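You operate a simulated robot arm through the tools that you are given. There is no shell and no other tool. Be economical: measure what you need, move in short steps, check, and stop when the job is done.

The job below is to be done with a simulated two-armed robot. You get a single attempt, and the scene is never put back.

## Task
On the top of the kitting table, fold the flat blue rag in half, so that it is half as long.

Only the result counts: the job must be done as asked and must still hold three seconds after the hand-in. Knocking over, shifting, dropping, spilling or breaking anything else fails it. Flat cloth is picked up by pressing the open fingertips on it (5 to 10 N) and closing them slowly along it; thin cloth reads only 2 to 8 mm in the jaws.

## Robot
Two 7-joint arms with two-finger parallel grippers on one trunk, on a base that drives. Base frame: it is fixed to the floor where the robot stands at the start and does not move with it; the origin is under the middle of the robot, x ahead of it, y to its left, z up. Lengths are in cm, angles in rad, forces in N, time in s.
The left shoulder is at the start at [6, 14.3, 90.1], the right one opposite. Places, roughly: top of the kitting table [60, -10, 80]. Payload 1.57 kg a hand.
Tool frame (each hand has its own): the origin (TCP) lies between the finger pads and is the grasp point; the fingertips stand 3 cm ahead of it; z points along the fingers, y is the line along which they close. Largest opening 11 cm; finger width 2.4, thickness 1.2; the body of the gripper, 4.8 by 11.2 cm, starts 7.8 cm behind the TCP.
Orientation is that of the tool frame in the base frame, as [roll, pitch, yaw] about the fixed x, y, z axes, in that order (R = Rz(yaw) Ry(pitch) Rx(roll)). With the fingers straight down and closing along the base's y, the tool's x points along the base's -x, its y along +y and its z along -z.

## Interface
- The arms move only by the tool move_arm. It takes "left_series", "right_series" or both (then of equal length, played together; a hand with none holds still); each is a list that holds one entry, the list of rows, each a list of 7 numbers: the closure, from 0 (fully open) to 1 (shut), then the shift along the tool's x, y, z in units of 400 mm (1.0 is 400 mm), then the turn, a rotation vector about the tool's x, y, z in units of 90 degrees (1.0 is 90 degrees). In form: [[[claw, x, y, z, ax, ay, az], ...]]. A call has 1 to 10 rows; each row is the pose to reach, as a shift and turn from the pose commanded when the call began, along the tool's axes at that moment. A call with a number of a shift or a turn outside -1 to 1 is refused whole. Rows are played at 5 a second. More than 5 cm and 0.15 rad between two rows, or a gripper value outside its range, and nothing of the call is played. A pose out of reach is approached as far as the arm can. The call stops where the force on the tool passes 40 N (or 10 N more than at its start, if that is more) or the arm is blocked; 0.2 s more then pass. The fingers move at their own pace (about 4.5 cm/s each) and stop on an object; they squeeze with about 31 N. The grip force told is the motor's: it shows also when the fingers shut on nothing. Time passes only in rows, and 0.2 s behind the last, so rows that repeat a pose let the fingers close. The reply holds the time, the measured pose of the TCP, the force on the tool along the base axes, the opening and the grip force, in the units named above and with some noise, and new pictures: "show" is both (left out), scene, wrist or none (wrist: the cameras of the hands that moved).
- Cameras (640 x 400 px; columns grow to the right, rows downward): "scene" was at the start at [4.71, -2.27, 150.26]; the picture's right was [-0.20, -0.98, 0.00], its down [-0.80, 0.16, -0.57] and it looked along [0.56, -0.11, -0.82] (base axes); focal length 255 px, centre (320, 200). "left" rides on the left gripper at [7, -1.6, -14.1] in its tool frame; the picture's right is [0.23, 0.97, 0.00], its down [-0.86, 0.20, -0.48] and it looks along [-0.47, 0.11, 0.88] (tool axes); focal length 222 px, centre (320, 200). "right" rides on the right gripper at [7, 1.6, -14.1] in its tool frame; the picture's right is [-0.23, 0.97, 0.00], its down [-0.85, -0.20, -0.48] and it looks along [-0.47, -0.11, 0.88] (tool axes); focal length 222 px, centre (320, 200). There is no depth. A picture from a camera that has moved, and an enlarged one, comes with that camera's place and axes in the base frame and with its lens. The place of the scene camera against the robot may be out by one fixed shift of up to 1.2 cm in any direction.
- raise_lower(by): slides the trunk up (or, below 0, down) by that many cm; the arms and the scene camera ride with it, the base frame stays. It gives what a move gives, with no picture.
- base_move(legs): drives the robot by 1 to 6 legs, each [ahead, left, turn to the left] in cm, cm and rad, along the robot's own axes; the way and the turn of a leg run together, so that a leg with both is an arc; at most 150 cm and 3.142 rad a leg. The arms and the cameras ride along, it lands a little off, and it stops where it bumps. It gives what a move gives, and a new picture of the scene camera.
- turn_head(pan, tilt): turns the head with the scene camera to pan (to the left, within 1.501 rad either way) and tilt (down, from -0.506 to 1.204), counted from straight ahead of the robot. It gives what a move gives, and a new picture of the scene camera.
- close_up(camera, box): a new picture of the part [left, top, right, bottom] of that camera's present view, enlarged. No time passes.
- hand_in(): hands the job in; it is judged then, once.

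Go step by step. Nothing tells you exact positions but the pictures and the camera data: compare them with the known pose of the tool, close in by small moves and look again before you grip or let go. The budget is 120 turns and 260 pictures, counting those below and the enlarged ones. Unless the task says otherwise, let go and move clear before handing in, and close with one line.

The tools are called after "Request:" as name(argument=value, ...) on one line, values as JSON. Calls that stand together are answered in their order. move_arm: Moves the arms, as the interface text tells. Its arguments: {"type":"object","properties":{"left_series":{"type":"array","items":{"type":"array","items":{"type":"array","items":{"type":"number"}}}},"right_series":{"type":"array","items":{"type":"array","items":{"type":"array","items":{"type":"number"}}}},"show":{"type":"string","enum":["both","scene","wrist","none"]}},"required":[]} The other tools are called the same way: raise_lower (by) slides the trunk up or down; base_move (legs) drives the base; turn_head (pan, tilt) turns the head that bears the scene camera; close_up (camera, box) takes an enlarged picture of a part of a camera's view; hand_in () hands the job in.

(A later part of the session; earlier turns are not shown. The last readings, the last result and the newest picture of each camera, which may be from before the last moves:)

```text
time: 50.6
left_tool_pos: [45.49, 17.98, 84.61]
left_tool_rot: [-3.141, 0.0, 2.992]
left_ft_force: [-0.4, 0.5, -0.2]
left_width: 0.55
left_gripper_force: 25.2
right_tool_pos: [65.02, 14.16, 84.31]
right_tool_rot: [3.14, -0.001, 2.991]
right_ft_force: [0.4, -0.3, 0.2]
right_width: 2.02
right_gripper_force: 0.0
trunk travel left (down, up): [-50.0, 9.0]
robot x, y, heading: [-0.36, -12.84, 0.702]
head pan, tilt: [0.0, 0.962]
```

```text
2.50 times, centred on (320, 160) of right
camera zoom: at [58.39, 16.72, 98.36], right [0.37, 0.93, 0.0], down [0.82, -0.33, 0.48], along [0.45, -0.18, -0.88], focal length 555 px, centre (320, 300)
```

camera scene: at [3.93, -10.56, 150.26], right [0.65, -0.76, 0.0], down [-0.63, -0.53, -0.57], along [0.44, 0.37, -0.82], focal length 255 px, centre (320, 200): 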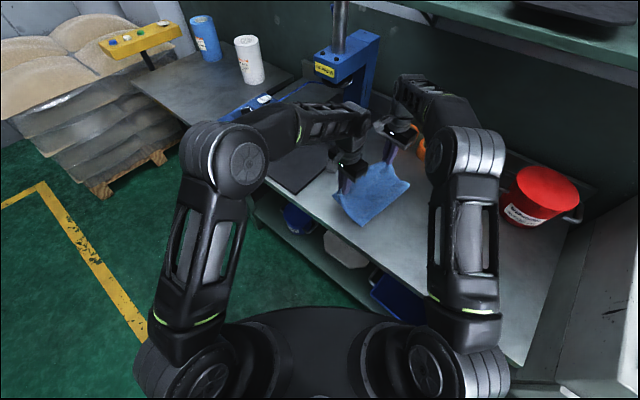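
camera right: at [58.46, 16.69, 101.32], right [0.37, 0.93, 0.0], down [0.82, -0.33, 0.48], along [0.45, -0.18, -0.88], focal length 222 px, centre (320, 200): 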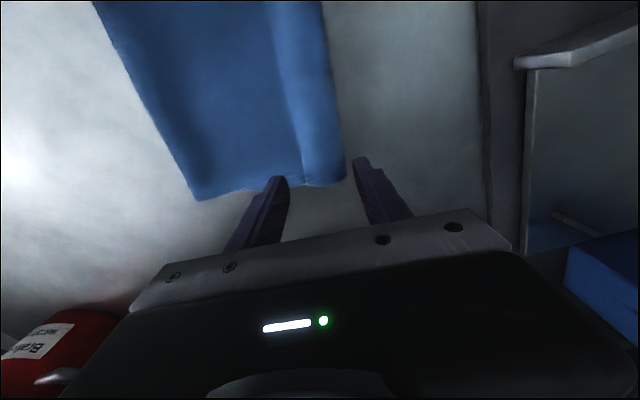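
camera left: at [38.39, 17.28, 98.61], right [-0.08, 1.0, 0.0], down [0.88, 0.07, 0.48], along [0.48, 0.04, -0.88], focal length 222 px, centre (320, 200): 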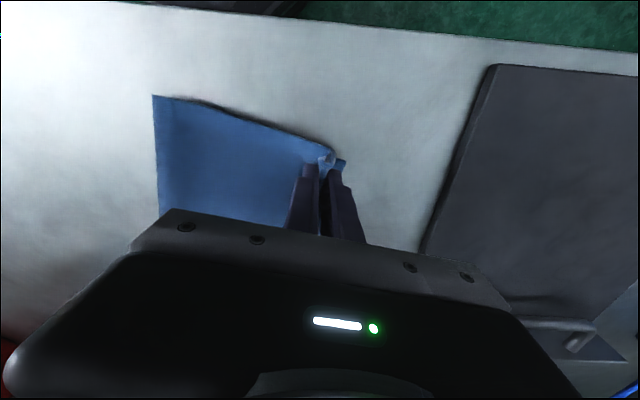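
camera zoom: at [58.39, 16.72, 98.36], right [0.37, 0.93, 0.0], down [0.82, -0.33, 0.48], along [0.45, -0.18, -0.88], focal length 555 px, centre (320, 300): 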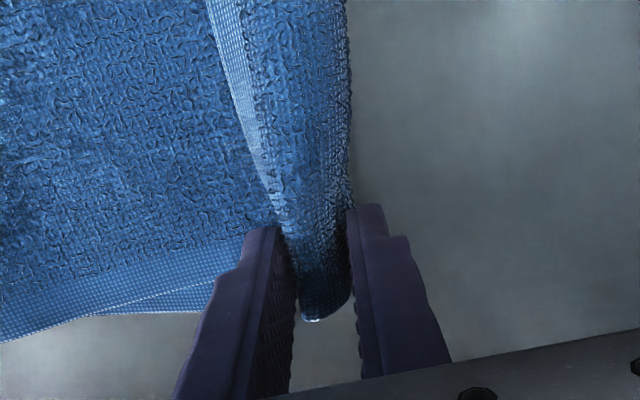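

Request:
move_arm(left_series=[[[1, 0, 0, 0, 0, 0, 0], [1, 0, 0, 0, 0, 0, 0], [1, 0, 0, 0, 0, 0, 0], [1, 0, 0, 0, 0, 0, 0], [1, 0, 0, 0, 0, 0, 0], [1, 0, 0, -0.03, 0, 0, 0], [1, 0, -0.02, -0.06, 0, 0, 0], [1, 0, -0.05, -0.1, 0, 0, 0], [1, 0, -0.1, -0.14, 0, 0, 0]]], right_series=[[[0.87, 0, 0, 0, 0, 0, 0], [0.92, 0, 0, 0, 0, 0, 0], [0.96, 0, 0, 0, 0, 0, 0], [1, 0, 0, 0, 0, 0, 0], [1, 0, 0, 0, 0, 0, 0], [1, 0, 0, -0.03, 0, 0, 0], [1, 0, -0.02, -0.06, 0, 0, 0], [1, 0, -0.05, -0.1, 0, 0, 0], [1, 0, -0.1, -0.14, 0, 0, 0]]], show="wrist")

Request:
close_up(camera="right", box=[100, 0, 420, 200])

Request:
close_up(camera="left", box=[150, 40, 470, 240])

Request:
close_up(camera="scene", box=[280, 110, 440, 240])

```text
time: 52.6
left_tool_pos: [44.94, 13.86, 90.39]
left_tool_rot: [3.14, 0.001, 2.992]
left_ft_force: [1.1, -0.2, 0.2]
left_width: 0.54
left_gripper_force: 25.5
right_tool_pos: [64.52, 10.11, 90.07]
right_tool_rot: [3.141, 0.0, 2.991]
right_ft_force: [-0.9, -0.8, 0.2]
right_width: 0.55
right_gripper_force: 25.8
trunk travel left (down, up): [-50.0, 9.0]
robot x, y, heading: [-0.09, -12.41, 0.699]
head pan, tilt: [0.0, 0.962]
camera right: at [57.86, 12.57, 104.19], right [0.37, 0.93, 0.0], down [0.82, -0.33, 0.48], along [0.45, -0.17, -0.88], focal length 222 px, centre (320, 200)
camera left: at [37.71, 13.23, 104.49], right [-0.08, 1.0, 0.0], down [0.88, 0.07, 0.48], along [0.48, 0.04, -0.88], focal length 222 px, centre (320, 200)
```

right: 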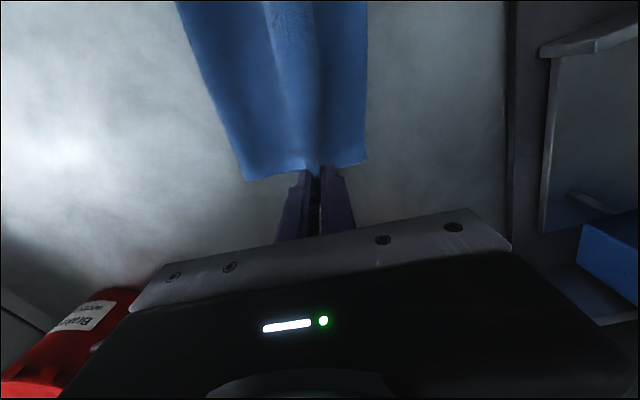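
left: 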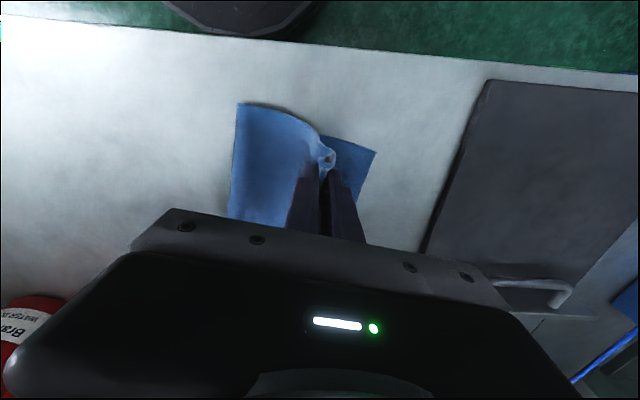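

```text
2.00 times, centred on (260, 100) of right
camera zoom: at [57.86, 12.57, 104.19], right [0.37, 0.93, 0.0], down [0.82, -0.33, 0.48], along [0.45, -0.17, -0.88], focal length 444 px, centre (440, 400)
```

zoom: 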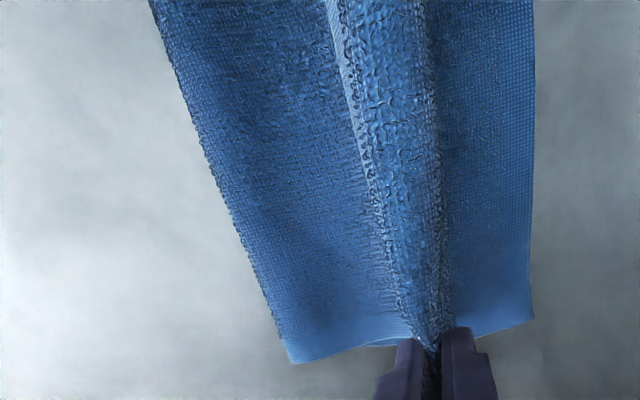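

```text
2.00 times, centred on (310, 140) of left
camera zoom: at [37.71, 13.23, 104.49], right [-0.08, 1.0, 0.0], down [0.88, 0.07, 0.48], along [0.48, 0.04, -0.88], focal length 444 px, centre (340, 320)
```

zoom: 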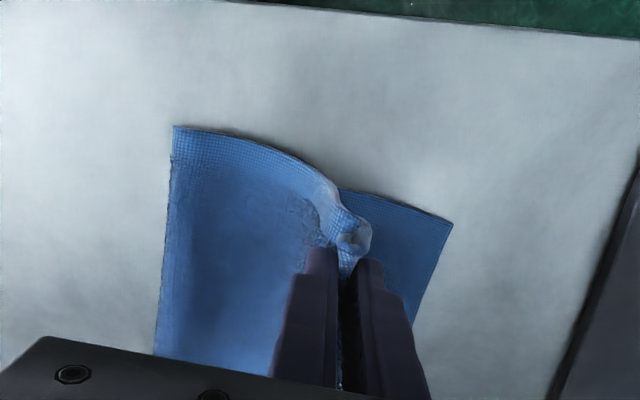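

```text
3.08 times, centred on (360, 175) of scene
camera zoom: at [3.88, -10.64, 150.26], right [0.65, -0.76, 0.0], down [-0.63, -0.53, -0.57], along [0.44, 0.37, -0.82], focal length 785 px, centre (197, 277)
```

zoom: 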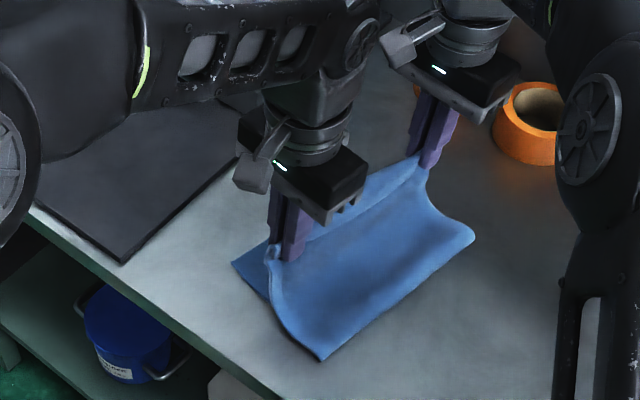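

Now both hands hold only the top layer's end and the lower edge lies free. It runs from (44.4, 20.1) to (67.3, 14.7). I'll roll back a little and then lay forward, stopping a couple of cm above the cloth about 1.3 cm short of that edge.

Request:
move_arm(left_series=[[[1, 0, -0.03, 0.03, 0, 0, 0], [1, 0, -0.06, 0.06, 0, 0, 0], [1, 0, -0.04, 0.07, 0, 0, 0], [1, 0, -0.01, 0.07, 0, 0, 0], [1, 0, 0.03, 0.07, 0, 0, 0], [1, 0, 0.06, 0.08, 0, 0, 0], [1, 0.001, 0.09, 0.09, 0, 0, 0], [1, 0.002, 0.117, 0.105, 0, 0, 0], [1, 0.002, 0.117, 0.11, 0, 0, 0]]], right_series=[[[1, 0, -0.03, 0.03, 0, 0, 0], [1, 0, -0.06, 0.06, 0, 0, 0], [1, 0, -0.04, 0.065, 0, 0, 0], [1, 0, -0.01, 0.065, 0, 0, 0], [1, 0.001, 0.025, 0.065, 0, 0, 0], [1, 0.002, 0.05, 0.07, 0, 0, 0], [1, 0.003, 0.075, 0.08, 0, 0, 0], [1, 0.004, 0.096, 0.097, 0, 0, 0], [1, 0.004, 0.096, 0.102, 0, 0, 0]]], show="wrist")

Request:
close_up(camera="right", box=[100, 0, 420, 200])

Request:
close_up(camera="left", box=[150, 40, 470, 240])

```text
time: 54.6
left_tool_pos: [45.54, 18.51, 85.87]
left_tool_rot: [3.141, 0.001, 2.992]
left_ft_force: [1.0, -0.1, -0.2]
left_width: 0.54
left_gripper_force: 25.7
right_tool_pos: [64.93, 14.07, 86.13]
right_tool_rot: [3.138, -0.001, 2.992]
right_ft_force: [-0.9, -0.9, 0.0]
right_width: 0.57
right_gripper_force: 25.6
trunk travel left (down, up): [-50.0, 9.0]
robot x, y, heading: [0.19, -12.12, 0.704]
head pan, tilt: [0.0, 0.962]
camera right: at [58.29, 16.54, 100.11], right [0.37, 0.93, 0.0], down [0.82, -0.33, 0.48], along [0.45, -0.18, -0.88], focal length 222 px, centre (320, 200)
camera left: at [38.31, 17.96, 100.02], right [-0.08, 1.0, 0.0], down [0.88, 0.07, 0.48], along [0.48, 0.04, -0.88], focal length 222 px, centre (320, 200)
```

right: 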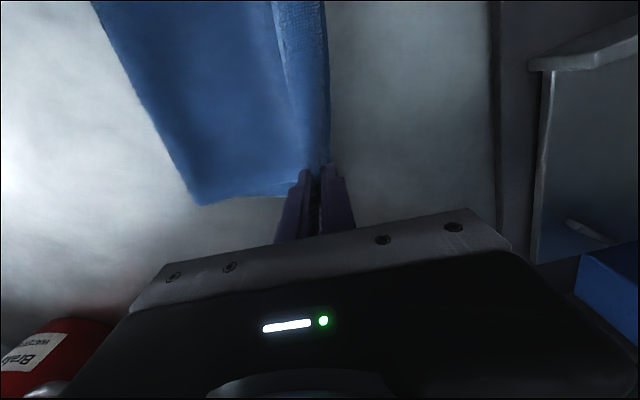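
left: 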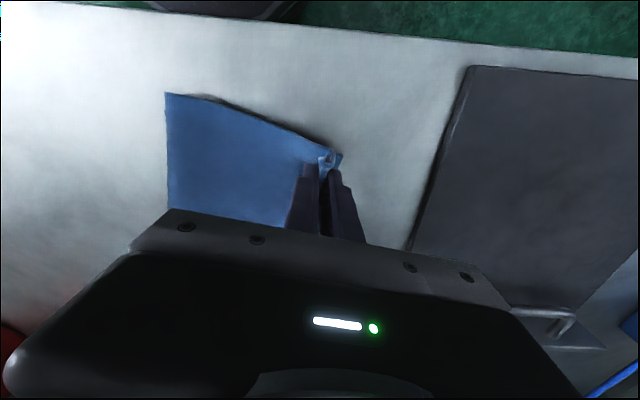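

```text
2.00 times, centred on (260, 100) of right
camera zoom: at [58.29, 16.54, 100.11], right [0.37, 0.93, 0.0], down [0.82, -0.33, 0.48], along [0.45, -0.18, -0.88], focal length 444 px, centre (440, 400)
```

zoom: 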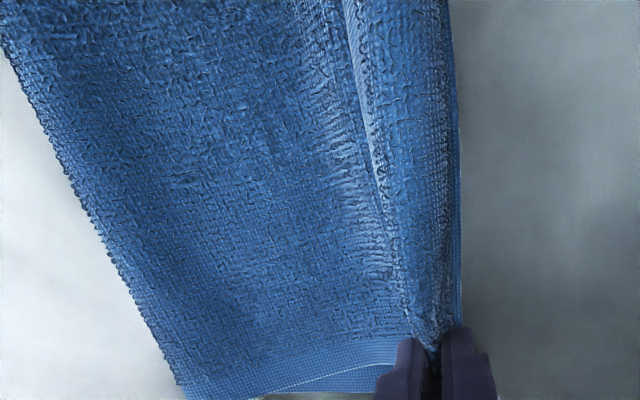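

```text
2.00 times, centred on (310, 140) of left
camera zoom: at [38.31, 17.96, 100.02], right [-0.08, 1.0, 0.0], down [0.88, 0.07, 0.48], along [0.48, 0.04, -0.88], focal length 444 px, centre (340, 320)
```

zoom: 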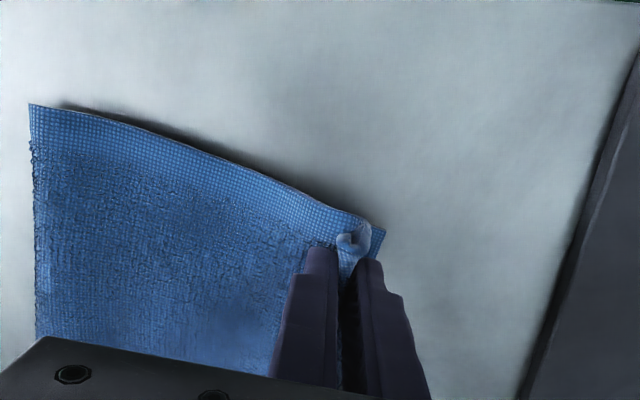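

Both are in position. I'm lowering onto the lower layer and releasing gently, which should leave a much narrower hem.

Request:
move_arm(left_series=[[[1, 0, 0, 0.02, 0, 0, 0], [1, 0, 0, 0.04, 0, 0, 0], [1, 0, 0, 0.044, 0, 0, 0], [0.95, 0, 0, 0.044, 0, 0, 0], [0.9, 0, 0, 0.044, 0, 0, 0], [0.85, 0, 0, 0.044, 0, 0, 0], [0.8, 0, 0, 0.035, 0, 0, 0], [0.8, 0, 0, 0, 0, 0, 0], [0.8, 0, 0, -0.06, 0, 0, 0], [0.8, 0, 0, -0.1, 0, 0, 0]]], right_series=[[[1, 0, 0, 0.02, 0, 0, 0], [1, 0, 0, 0.04, 0, 0, 0], [1, 0, 0, 0.05, 0, 0, 0], [0.95, 0, 0, 0.05, 0, 0, 0], [0.9, 0, 0, 0.05, 0, 0, 0], [0.85, 0, 0, 0.05, 0, 0, 0], [0.8, 0, 0, 0.04, 0, 0, 0], [0.8, 0, 0, 0, 0, 0, 0], [0.8, 0, 0, -0.06, 0, 0, 0], [0.8, 0, 0, -0.09, 0, 0, 0]]], show="wrist")

Request:
close_up(camera="scene", box=[280, 110, 440, 240])

Request:
close_up(camera="right", box=[100, 0, 420, 200])

Request:
close_up(camera="left", box=[150, 40, 470, 240])

```text
time: 56.8
left_tool_pos: [45.27, 18.56, 89.84]
left_tool_rot: [3.141, -0.002, 2.991]
left_ft_force: [0.4, 0.3, 0.1]
left_width: 2.21
left_gripper_force: 0.0
right_tool_pos: [65.02, 14.13, 89.52]
right_tool_rot: [3.14, 0.003, 2.991]
right_ft_force: [0.6, 0.9, -0.3]
right_width: 2.21
right_gripper_force: 0.0
trunk travel left (down, up): [-50.0, 9.0]
robot x, y, heading: [0.09, -12.4, 0.702]
head pan, tilt: [0.0, 0.962]
camera right: at [58.31, 16.62, 103.65], right [0.37, 0.93, 0.0], down [0.81, -0.33, 0.48], along [0.45, -0.18, -0.88], focal length 222 px, centre (320, 200)
camera left: at [38.16, 17.91, 103.87], right [-0.08, 1.0, 0.0], down [0.88, 0.07, 0.48], along [0.48, 0.04, -0.88], focal length 222 px, centre (320, 200)
```

right: 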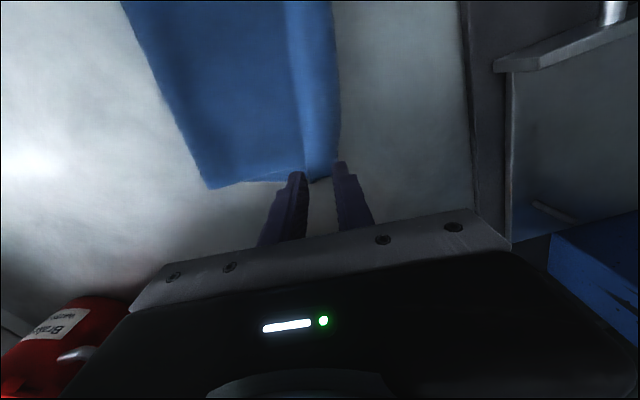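
left: 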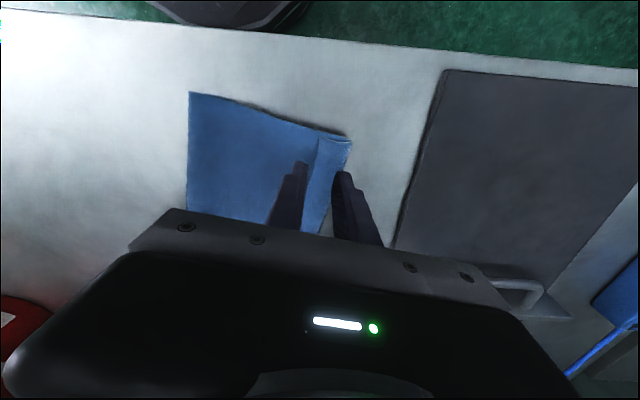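

```text
3.08 times, centred on (360, 175) of scene
camera zoom: at [3.91, -10.55, 150.26], right [0.65, -0.76, 0.0], down [-0.63, -0.53, -0.57], along [0.44, 0.37, -0.82], focal length 785 px, centre (197, 277)
```

zoom: 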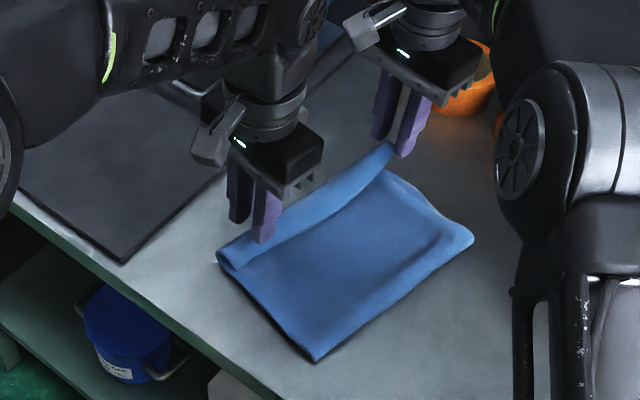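

```text
2.00 times, centred on (260, 100) of right
camera zoom: at [58.31, 16.62, 103.65], right [0.37, 0.93, 0.0], down [0.81, -0.33, 0.48], along [0.45, -0.18, -0.88], focal length 444 px, centre (440, 400)
```

zoom: 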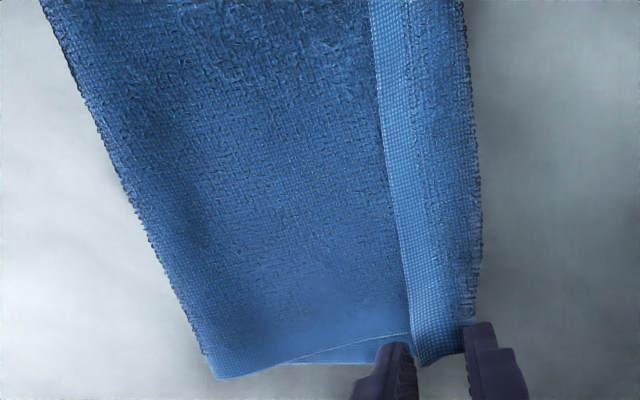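

```text
2.00 times, centred on (310, 140) of left
camera zoom: at [38.16, 17.91, 103.87], right [-0.08, 1.0, 0.0], down [0.88, 0.07, 0.48], along [0.48, 0.04, -0.88], focal length 444 px, centre (340, 320)
```

zoom: 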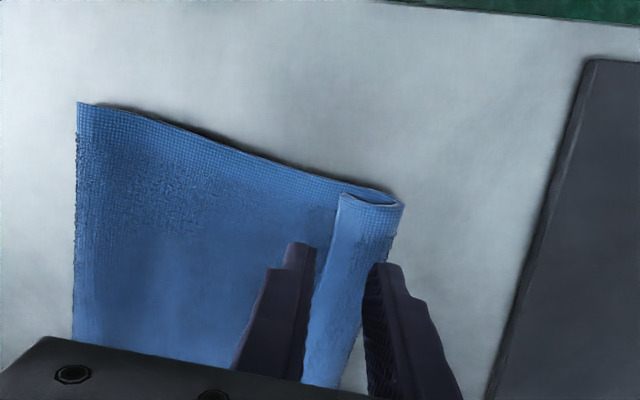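

The hem is still about 3.3 cm, because the pinch took part of the main layer. I'll repeat with narrower jaws set right at the hem's free edge, turned to its angle.

Request:
move_arm(left_series=[[[0.782, -0.002, 0.009, 0.05, 0, 0, 0.03], [0.782, -0.002, 0.009, 0.1, 0, 0, 0.067], [0.782, -0.002, 0.009, 0.12, 0, 0, 0.067], [0.782, -0.002, 0.009, 0.12, 0, 0, 0.067]]], right_series=[[[0.782, -0.012, -0.006, 0.05, 0, 0, 0.03], [0.782, -0.0245, -0.0115, 0.1, 0, 0, 0.067], [0.782, -0.0245, -0.0115, 0.112, 0, 0, 0.067], [0.782, -0.0245, -0.0115, 0.112, 0, 0, 0.067]]], show="none")

Request:
close_up(camera="right", box=[200, 60, 440, 220])

Request:
close_up(camera="left", box=[200, 80, 440, 240])

```text
time: 57.8
left_tool_pos: [45.51, 18.91, 85.1]
left_tool_rot: [3.14, -0.001, 2.889]
left_ft_force: [0.1, 0.2, -1.3]
left_width: 2.4
left_gripper_force: 0.0
right_tool_pos: [65.96, 13.51, 85.02]
right_tool_rot: [3.141, 0.0, 2.887]
right_ft_force: [-0.8, 0.1, 0.7]
right_width: 2.39
right_gripper_force: 0.0
trunk travel left (down, up): [-50.0, 9.0]
robot x, y, heading: [-0.04, -12.25, 0.699]
head pan, tilt: [0.0, 0.962]
```

```text
2.50 times, centred on (320, 140) of right
camera zoom: at [59.59, 16.65, 99.17], right [0.47, 0.88, 0.0], down [0.78, -0.41, 0.48], along [0.42, -0.22, -0.88], focal length 555 px, centre (320, 350)
```

zoom: 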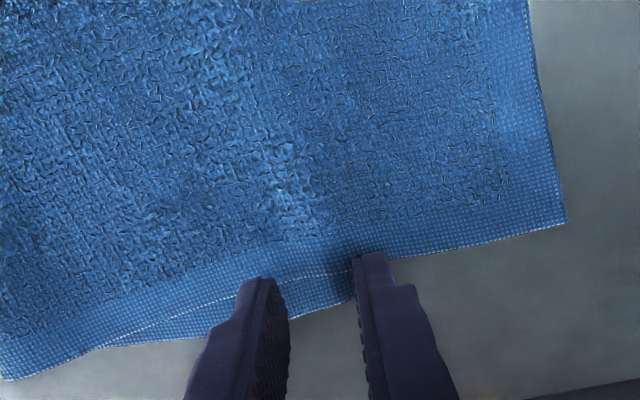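

```text
2.50 times, centred on (320, 160) of left
camera zoom: at [38.38, 18.91, 99.15], right [0.03, 1.0, 0.0], down [0.88, -0.02, 0.48], along [0.48, -0.01, -0.88], focal length 555 px, centre (320, 300)
```

zoom: 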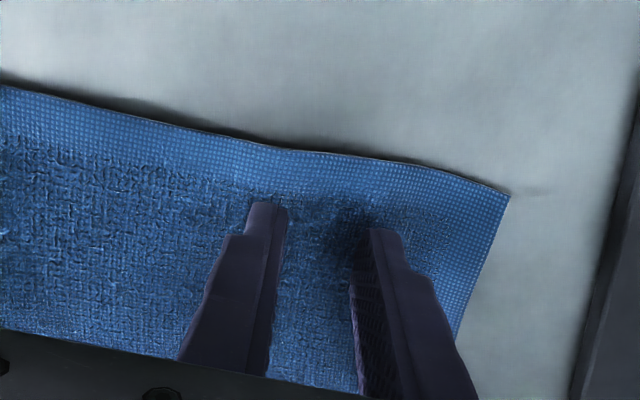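

The hem has now sprung open outward on its own. I'm lifting clear and looking at the whole rag.

Request:
move_arm(left_series=[[[0.782, 0, 0, -0.05, 0, 0, 0], [0.782, 0, -0.03, -0.13, 0, 0, 0], [0.782, 0.05, -0.05, -0.2, 0, 0, 0]]], right_series=[[[0.782, 0, 0, -0.05, 0, 0, 0], [0.782, 0, -0.03, -0.12, 0, 0, 0], [0.782, 0, -0.05, -0.15, 0, 0, 0]]], show="wrist")

Request:
close_up(camera="scene", box=[280, 110, 440, 240])

Request:
close_up(camera="left", box=[150, 20, 470, 220])

Request:
close_up(camera="right", box=[150, 0, 470, 200])

```text
time: 58.6
left_tool_pos: [43.14, 17.36, 93.28]
left_tool_rot: [3.141, 0.0, 2.887]
left_ft_force: [-0.1, 0.0, -0.3]
left_width: 2.42
left_gripper_force: 0.2
right_tool_pos: [65.28, 11.46, 91.19]
right_tool_rot: [3.139, 0.001, 2.886]
right_ft_force: [-0.1, 0.1, 0.1]
right_width: 2.41
right_gripper_force: 0.1
trunk travel left (down, up): [-50.0, 9.0]
robot x, y, heading: [-0.29, -12.5, 0.696]
head pan, tilt: [0.0, 0.962]
camera right: at [58.95, 14.63, 105.3], right [0.47, 0.89, 0.0], down [0.78, -0.41, 0.48], along [0.43, -0.22, -0.88], focal length 222 px, centre (320, 200)
camera left: at [35.92, 17.42, 107.37], right [0.03, 1.0, 0.0], down [0.88, -0.02, 0.48], along [0.48, -0.01, -0.88], focal length 222 px, centre (320, 200)
```

right: 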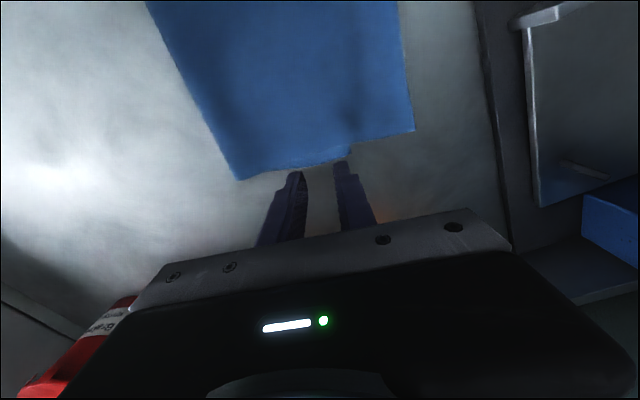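
left: 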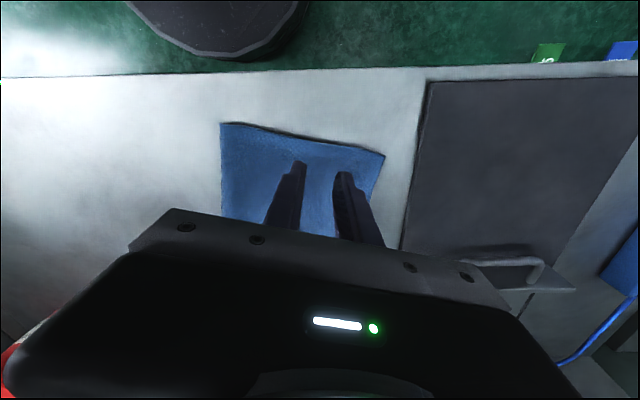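

```text
3.08 times, centred on (360, 175) of scene
camera zoom: at [3.83, -10.56, 150.26], right [0.65, -0.76, 0.0], down [-0.63, -0.53, -0.57], along [0.44, 0.37, -0.82], focal length 785 px, centre (197, 277)
```

zoom: 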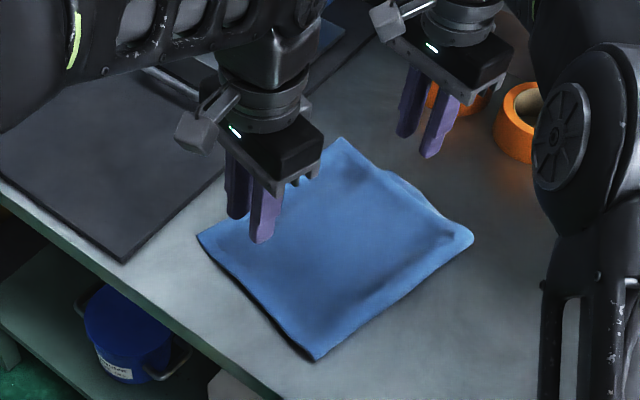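

```text
2.00 times, centred on (310, 120) of left
camera zoom: at [35.92, 17.42, 107.37], right [0.03, 1.0, 0.0], down [0.88, -0.02, 0.48], along [0.48, -0.01, -0.88], focal length 444 px, centre (340, 360)
```

zoom: 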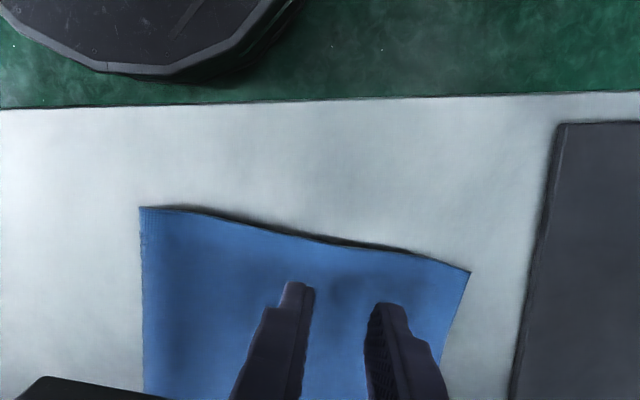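

```text
2.00 times, centred on (310, 100) of right
camera zoom: at [58.95, 14.63, 105.3], right [0.47, 0.89, 0.0], down [0.78, -0.41, 0.48], along [0.43, -0.22, -0.88], focal length 444 px, centre (340, 400)
```

zoom: 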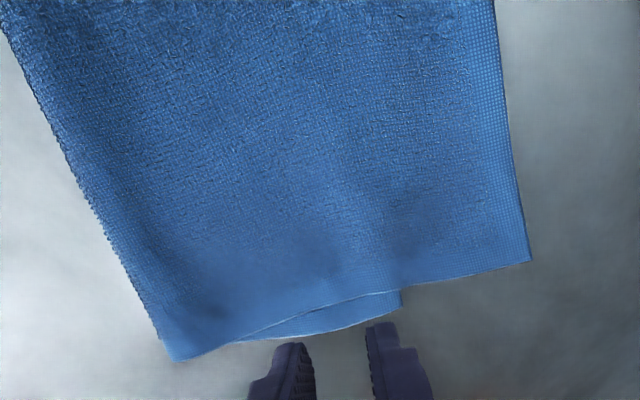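

The hem is open now, but the top layer overhangs the lower edge by about 6 cm (top edge near y 25/21.6, lower edge about 20/14.7). I'll drive 5 cm further +y for reach, regrip the overhanging edge right at its rim and lay it back about 3 cm shorter on each side.

Request:
base_move(legs=[[3.2, 3.8, 0]])

Request:
move_arm(left_series=[[[0.727, -0.04, 0.02, 0, 0, 0, -0.03], [0.727, -0.07, 0.03, 0.03, 0, 0, -0.063], [0.727, -0.07, 0.03, 0.03, 0, 0, -0.063]]], right_series=[[[0.727, 0, 0.04, 0, 0, 0, -0.03], [0.727, 0, 0.08, 0, 0, 0, -0.063], [0.727, 0, 0.08, 0, 0, 0, -0.063]]], show="none")

Request:
close_up(camera="left", box=[150, 20, 470, 220])

Request:
close_up(camera="right", box=[150, 20, 470, 220])

```text
time: 59.5
left_tool_pos: [43.23, 22.27, 93.16]
left_tool_rot: [-3.139, -0.001, 2.884]
left_ft_force: [0.5, 1.2, 0.0]
left_width: 2.39
left_gripper_force: 0.1
right_tool_pos: [65.46, 16.27, 91.06]
right_tool_rot: [3.141, 0.0, 2.885]
right_ft_force: [-0.8, 0.3, 0.3]
right_width: 2.4
right_gripper_force: 0.2
trunk travel left (down, up): [-50.0, 9.0]
robot x, y, heading: [-0.01, -7.66, 0.697]
head pan, tilt: [0.0, 0.962]
camera scene: at [3.92, -5.52, 150.25], right [0.64, -0.76, 0.0], down [-0.63, -0.53, -0.57], along [0.44, 0.37, -0.82], focal length 255 px, centre (320, 200)
```

scene: 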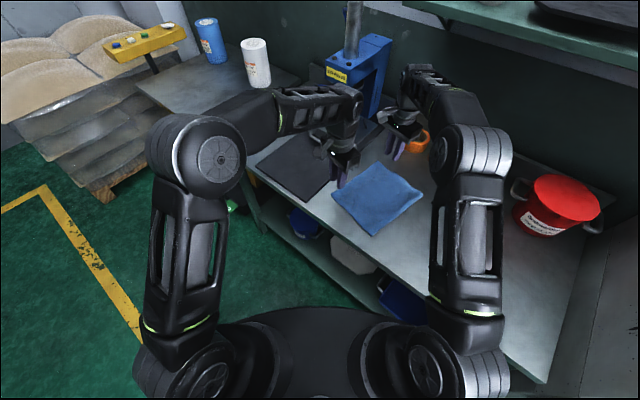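

```text
time: 60.3
left_tool_pos: [46.23, 22.39, 91.95]
left_tool_rot: [3.142, 0.001, 2.984]
left_ft_force: [0.0, 0.9, 0.0]
left_width: 3.0
left_gripper_force: 0.1
right_tool_pos: [66.21, 19.38, 91.09]
right_tool_rot: [3.14, 0.001, 2.985]
right_ft_force: [0.1, 0.0, -0.6]
right_width: 2.98
right_gripper_force: 0.0
trunk travel left (down, up): [-50.0, 9.0]
robot x, y, heading: [0.09, -7.63, 0.705]
head pan, tilt: [0.0, 0.962]
```

```text
2.00 times, centred on (310, 120) of left
camera zoom: at [39.04, 21.86, 106.08], right [-0.07, 1.0, 0.0], down [0.88, 0.06, 0.48], along [0.48, 0.04, -0.88], focal length 444 px, centre (340, 360)
```

zoom: 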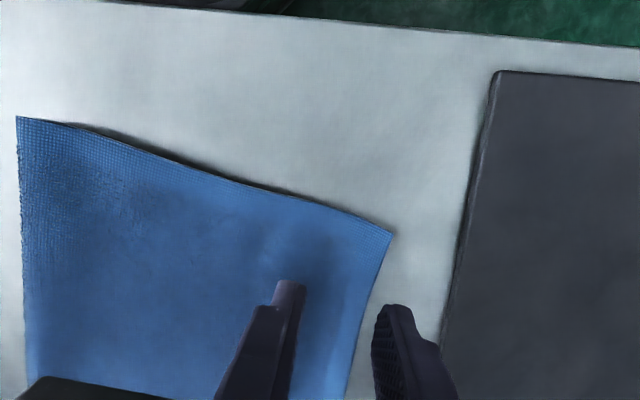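

```text
2.00 times, centred on (310, 120) of right
camera zoom: at [59.5, 21.91, 105.18], right [0.38, 0.93, 0.0], down [0.81, -0.33, 0.48], along [0.44, -0.18, -0.88], focal length 444 px, centre (340, 360)
```

zoom: 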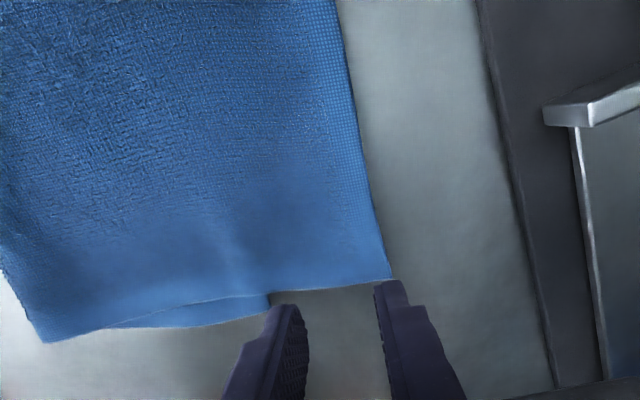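

Request:
move_arm(left_series=[[[0.727, 0.006, 0.0345, 0.06, 0, 0, 0], [0.727, 0.006, 0.0345, 0.12, 0, 0, 0], [0.727, 0.006, 0.0345, 0.184, 0, 0, 0], [0.727, 0.006, 0.0345, 0.2, 0, 0, 0], [0.727, 0.006, 0.0345, 0.212, 0, 0, 0], [0.727, 0.006, 0.0345, 0.212, 0, 0, 0]]], right_series=[[[0.727, 0.0085, 0.028, 0.05, 0, 0, 0], [0.727, 0.0085, 0.028, 0.11, 0, 0, 0], [0.727, 0.0085, 0.028, 0.162, 0, 0, 0], [0.727, 0.0085, 0.028, 0.18, 0, 0, 0], [0.727, 0.0085, 0.028, 0.19, 0, 0, 0], [0.727, 0.0085, 0.028, 0.19, 0, 0, 0]]], show="none")

Request:
close_up(camera="left", box=[200, 80, 440, 240])

Request:
close_up(camera="right", box=[200, 80, 440, 240])

```text
time: 61.7
left_tool_pos: [46.17, 23.93, 83.63]
left_tool_rot: [3.141, 0.002, 2.984]
left_ft_force: [-0.2, -0.4, 0.9]
left_width: 3.01
left_gripper_force: 0.2
right_tool_pos: [66.03, 20.35, 83.54]
right_tool_rot: [3.14, 0.0, 2.984]
right_ft_force: [0.2, 0.1, 1.2]
right_width: 3.0
right_gripper_force: 0.1
trunk travel left (down, up): [-50.0, 9.0]
robot x, y, heading: [-0.63, -7.77, 0.701]
head pan, tilt: [0.0, 0.962]
```

```text
2.50 times, centred on (320, 160) of left
camera zoom: at [38.92, 23.26, 97.6], right [-0.07, 1.0, 0.0], down [0.88, 0.06, 0.48], along [0.48, 0.03, -0.88], focal length 555 px, centre (320, 300)
```

zoom: 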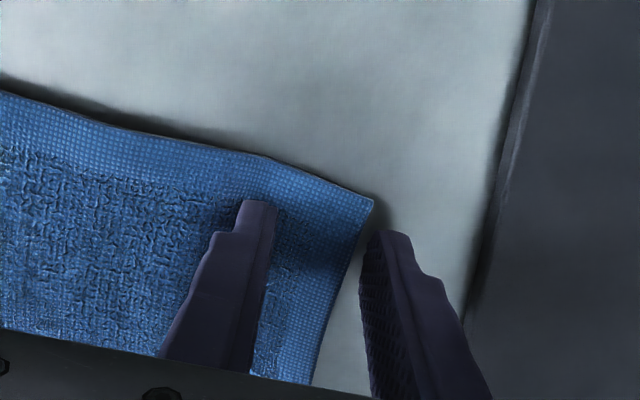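

```text
2.50 times, centred on (320, 160) of right
camera zoom: at [59.43, 22.97, 97.61], right [0.38, 0.93, 0.0], down [0.81, -0.33, 0.48], along [0.44, -0.18, -0.88], focal length 555 px, centre (320, 300)
```

zoom: 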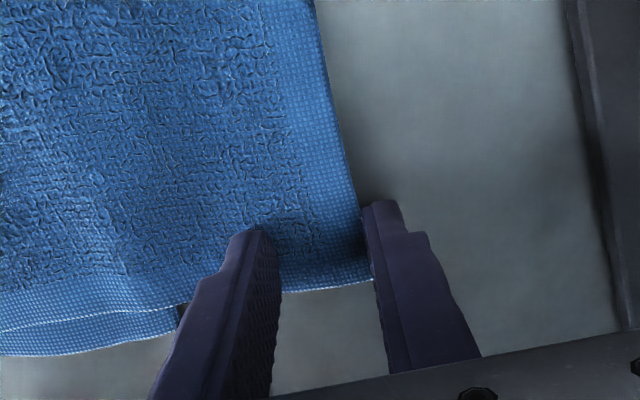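

The outer fingers stand just outside the rim, which is what I want. I'm pressing to about 5 N and closing slowly.

Request:
move_arm(left_series=[[[0.727, 0, -0.008, 0.003, 0, 0, 0], [0.727, 0, -0.008, 0.006, 0, 0, 0], [0.76, 0, -0.008, 0.006, 0, 0, 0], [0.8, 0, -0.008, 0.006, 0, 0, 0], [0.84, 0, -0.008, 0.006, 0, 0, 0], [0.88, 0, -0.008, 0.006, 0, 0, 0], [0.92, 0, -0.008, 0.006, 0, 0, 0], [0.96, 0, -0.008, 0.006, 0, 0, 0], [1, 0, -0.008, 0.006, 0, 0, 0], [1, 0, -0.008, 0.006, 0, 0, 0]]], right_series=[[[0.727, 0, -0.003, 0.003, 0, 0, 0], [0.727, 0, -0.003, 0.005, 0, 0, 0], [0.76, 0, -0.003, 0.005, 0, 0, 0], [0.8, 0, -0.003, 0.005, 0, 0, 0], [0.84, 0, -0.003, 0.005, 0, 0, 0], [0.88, 0, -0.003, 0.005, 0, 0, 0], [0.92, 0, -0.003, 0.005, 0, 0, 0], [0.96, 0, -0.003, 0.005, 0, 0, 0], [1, 0, -0.003, 0.005, 0, 0, 0], [1, 0, -0.003, 0.005, 0, 0, 0]]], show="none")

Request:
close_up(camera="left", box=[200, 80, 440, 240])

Request:
close_up(camera="right", box=[200, 80, 440, 240])

```text
time: 63.9
left_tool_pos: [45.94, 23.61, 83.34]
left_tool_rot: [3.141, 0.0, 2.984]
left_ft_force: [0.3, 0.3, 6.0]
left_width: 0.43
left_gripper_force: 25.4
right_tool_pos: [65.91, 20.25, 83.22]
right_tool_rot: [3.139, 0.001, 2.985]
right_ft_force: [-0.6, -1.0, 8.8]
right_width: 0.38
right_gripper_force: 25.0
trunk travel left (down, up): [-50.0, 9.0]
robot x, y, heading: [0.18, -7.84, 0.696]
head pan, tilt: [0.0, 0.962]
```

```text
2.50 times, centred on (320, 160) of left
camera zoom: at [38.73, 23.01, 97.42], right [-0.07, 1.0, 0.0], down [0.88, 0.06, 0.48], along [0.48, 0.04, -0.88], focal length 555 px, centre (320, 300)
```

zoom: 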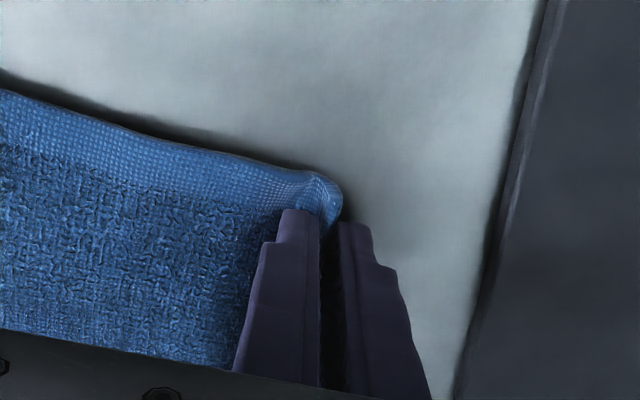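

```text
2.50 times, centred on (320, 160) of right
camera zoom: at [59.27, 22.87, 97.43], right [0.38, 0.93, 0.0], down [0.81, -0.33, 0.48], along [0.44, -0.18, -0.88], focal length 555 px, centre (320, 300)
```

zoom: 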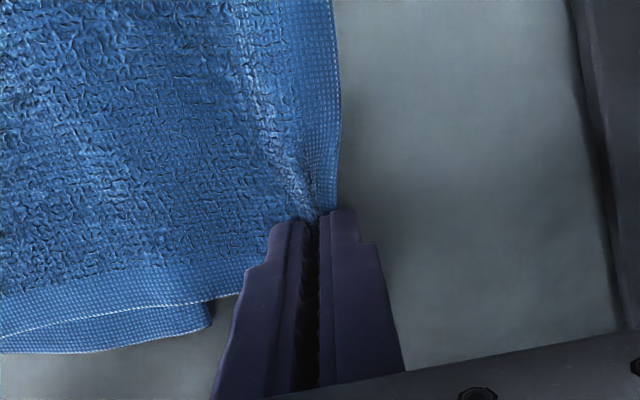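

Both pinch just the rim (0.4 cm). I'm lifting and rolling back toward −y to reveal the lower edge.

Request:
move_arm(left_series=[[[1, 0, -0.01, -0.04, 0, 0, 0], [1, 0, -0.05, -0.09, 0, 0, 0], [1, 0, -0.1, -0.13, 0, 0, 0], [1, 0, -0.16, -0.15, 0, 0, 0], [1, 0, -0.21, -0.15, 0, 0, 0], [1, 0, -0.23, -0.15, 0, 0, 0]]], right_series=[[[1, 0, -0.01, -0.04, 0, 0, 0], [1, 0, -0.05, -0.09, 0, 0, 0], [1, 0, -0.1, -0.13, 0, 0, 0], [1, 0, -0.16, -0.15, 0, 0, 0], [1, 0, -0.22, -0.15, 0, 0, 0], [1, 0, -0.26, -0.15, 0, 0, 0]]], show="wrist")

Request:
close_up(camera="left", box=[150, 20, 470, 220])

Request:
close_up(camera="right", box=[150, 0, 470, 200])

```text
time: 65.3
left_tool_pos: [44.66, 14.38, 89.08]
left_tool_rot: [-3.141, -0.001, 2.985]
left_ft_force: [-0.1, 0.8, -0.7]
left_width: 0.4
left_gripper_force: 25.0
right_tool_pos: [64.44, 10.13, 89.25]
right_tool_rot: [3.14, -0.001, 2.984]
right_ft_force: [-0.4, -0.3, 0.3]
right_width: 0.39
right_gripper_force: 24.4
trunk travel left (down, up): [-50.0, 9.0]
robot x, y, heading: [-0.04, -7.37, 0.695]
head pan, tilt: [0.0, 0.962]
camera right: at [57.76, 12.67, 103.38], right [0.38, 0.93, 0.0], down [0.81, -0.33, 0.48], along [0.44, -0.18, -0.88], focal length 222 px, centre (320, 200)
camera left: at [37.59, 13.8, 103.18], right [-0.07, 1.0, 0.0], down [0.88, 0.06, 0.48], along [0.48, 0.04, -0.88], focal length 222 px, centre (320, 200)
```

right: 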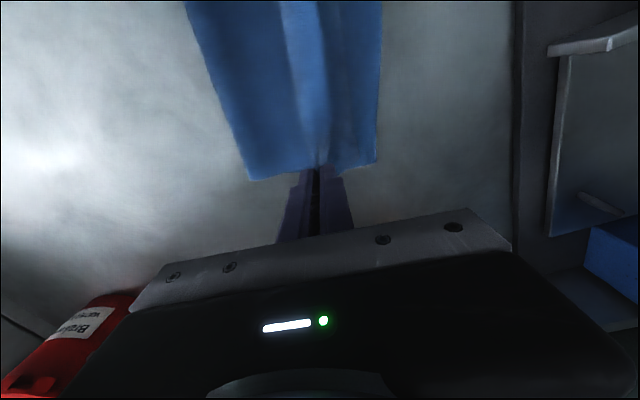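
left: 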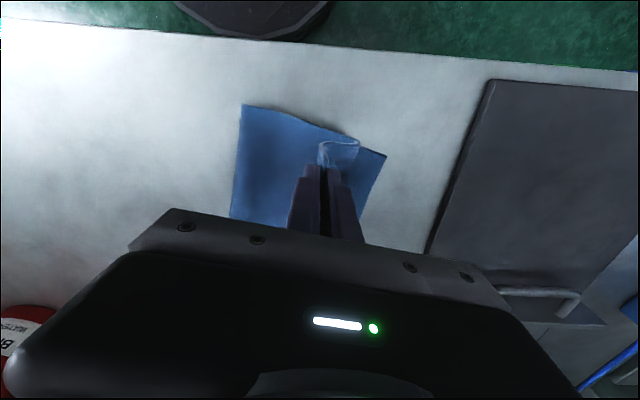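

```text
2.00 times, centred on (310, 120) of left
camera zoom: at [37.59, 13.8, 103.18], right [-0.07, 1.0, 0.0], down [0.88, 0.06, 0.48], along [0.48, 0.04, -0.88], focal length 444 px, centre (340, 360)
```

zoom: 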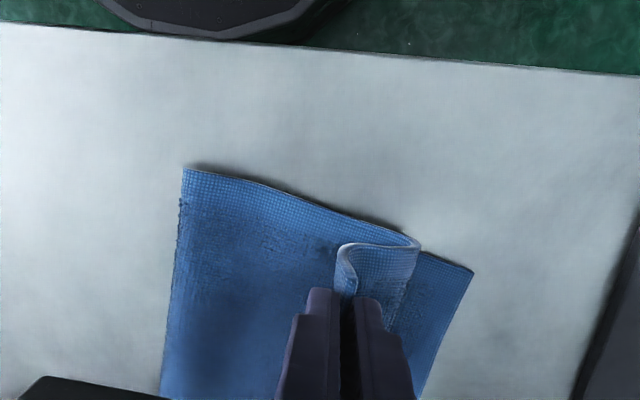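

```text
2.00 times, centred on (310, 100) of right
camera zoom: at [57.76, 12.67, 103.38], right [0.38, 0.93, 0.0], down [0.81, -0.33, 0.48], along [0.44, -0.18, -0.88], focal length 444 px, centre (340, 400)
```

zoom: 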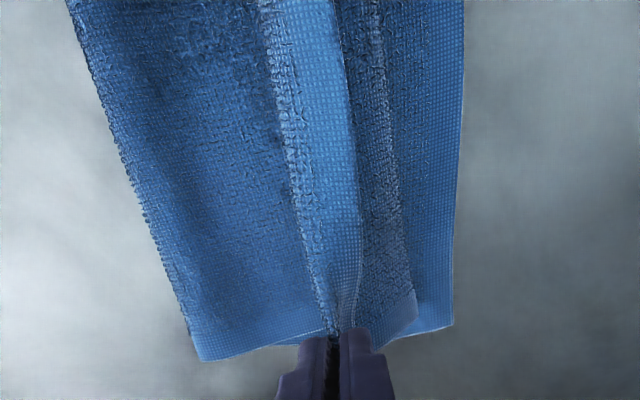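

Only the rim is held, and the lower edge now runs from (44.3, 21.6) to (67.3, 15.4). I'm carrying the rim forward to about 1 cm short of it.

Request:
move_arm(left_series=[[[1, 0, 0.03, -0.01, 0, 0, 0], [1, -0.001, 0.06, 0.0, 0, 0, 0], [1, -0.001, 0.09, 0.01, 0, 0, 0], [1, -0.002, 0.12, 0.03, 0, 0, 0], [1, -0.003, 0.148, 0.06, 0, 0, 0], [1, -0.003, 0.148, 0.085, 0, 0, 0], [1, -0.003, 0.148, 0.085, 0, 0, 0]]], right_series=[[[1, 0, 0.025, -0.01, 0, 0, 0], [1, 0, 0.05, 0.0, 0, 0, 0], [1, 0, 0.075, 0.01, 0, 0, 0], [1, 0, 0.1, 0.03, 0, 0, 0], [1, 0, 0.122, 0.06, 0, 0, 0], [1, 0, 0.122, 0.089, 0, 0, 0], [1, 0, 0.122, 0.089, 0, 0, 0]]], show="none")

Request:
close_up(camera="left", box=[150, 20, 470, 220])

Request:
close_up(camera="right", box=[150, 0, 470, 200])

Request:
close_up(camera="scene", box=[280, 110, 440, 240])

```text
time: 66.9
left_tool_pos: [45.66, 20.44, 85.79]
left_tool_rot: [-3.142, 0.001, 2.984]
left_ft_force: [0.0, -0.4, -0.1]
left_width: 0.43
left_gripper_force: 24.3
right_tool_pos: [65.15, 14.79, 85.65]
right_tool_rot: [3.14, 0.001, 2.985]
right_ft_force: [-0.2, -0.1, 1.0]
right_width: 0.38
right_gripper_force: 25.0
trunk travel left (down, up): [-50.0, 9.0]
robot x, y, heading: [0.28, -8.09, 0.698]
head pan, tilt: [0.0, 0.962]
```

```text
2.00 times, centred on (310, 120) of left
camera zoom: at [38.47, 19.88, 99.88], right [-0.07, 1.0, 0.0], down [0.88, 0.06, 0.48], along [0.48, 0.04, -0.88], focal length 444 px, centre (340, 360)
```

zoom: 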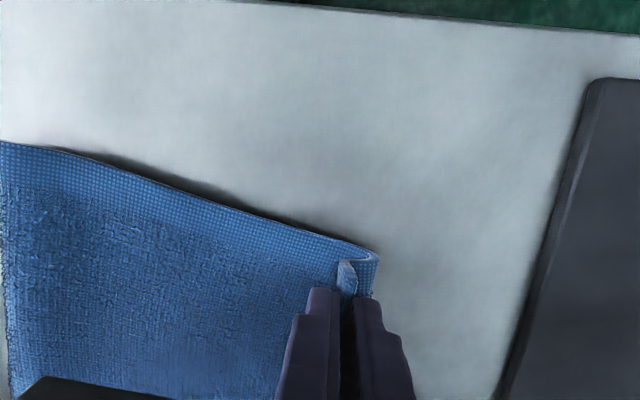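

```text
2.00 times, centred on (310, 100) of right
camera zoom: at [58.44, 17.33, 99.76], right [0.38, 0.93, 0.0], down [0.81, -0.33, 0.48], along [0.44, -0.18, -0.88], focal length 444 px, centre (340, 400)
```

zoom: 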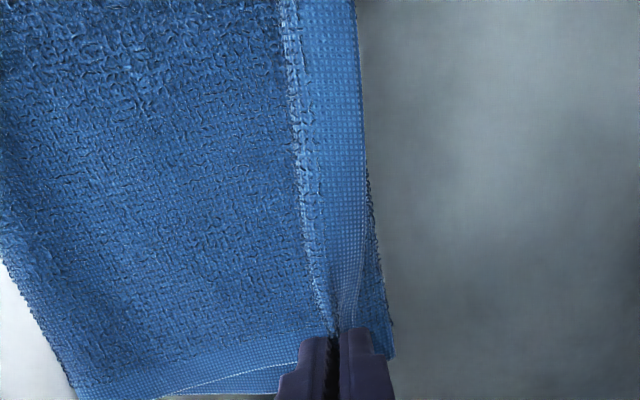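

```text
3.08 times, centred on (360, 175) of scene
camera zoom: at [3.9, -5.7, 150.26], right [0.64, -0.76, 0.0], down [-0.63, -0.53, -0.57], along [0.44, 0.37, -0.82], focal length 785 px, centre (197, 277)
```

zoom: 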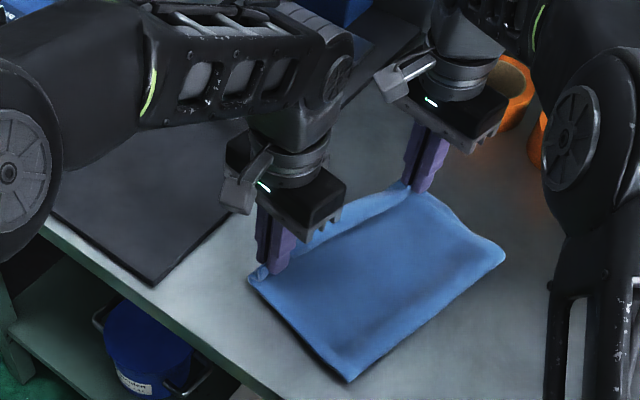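

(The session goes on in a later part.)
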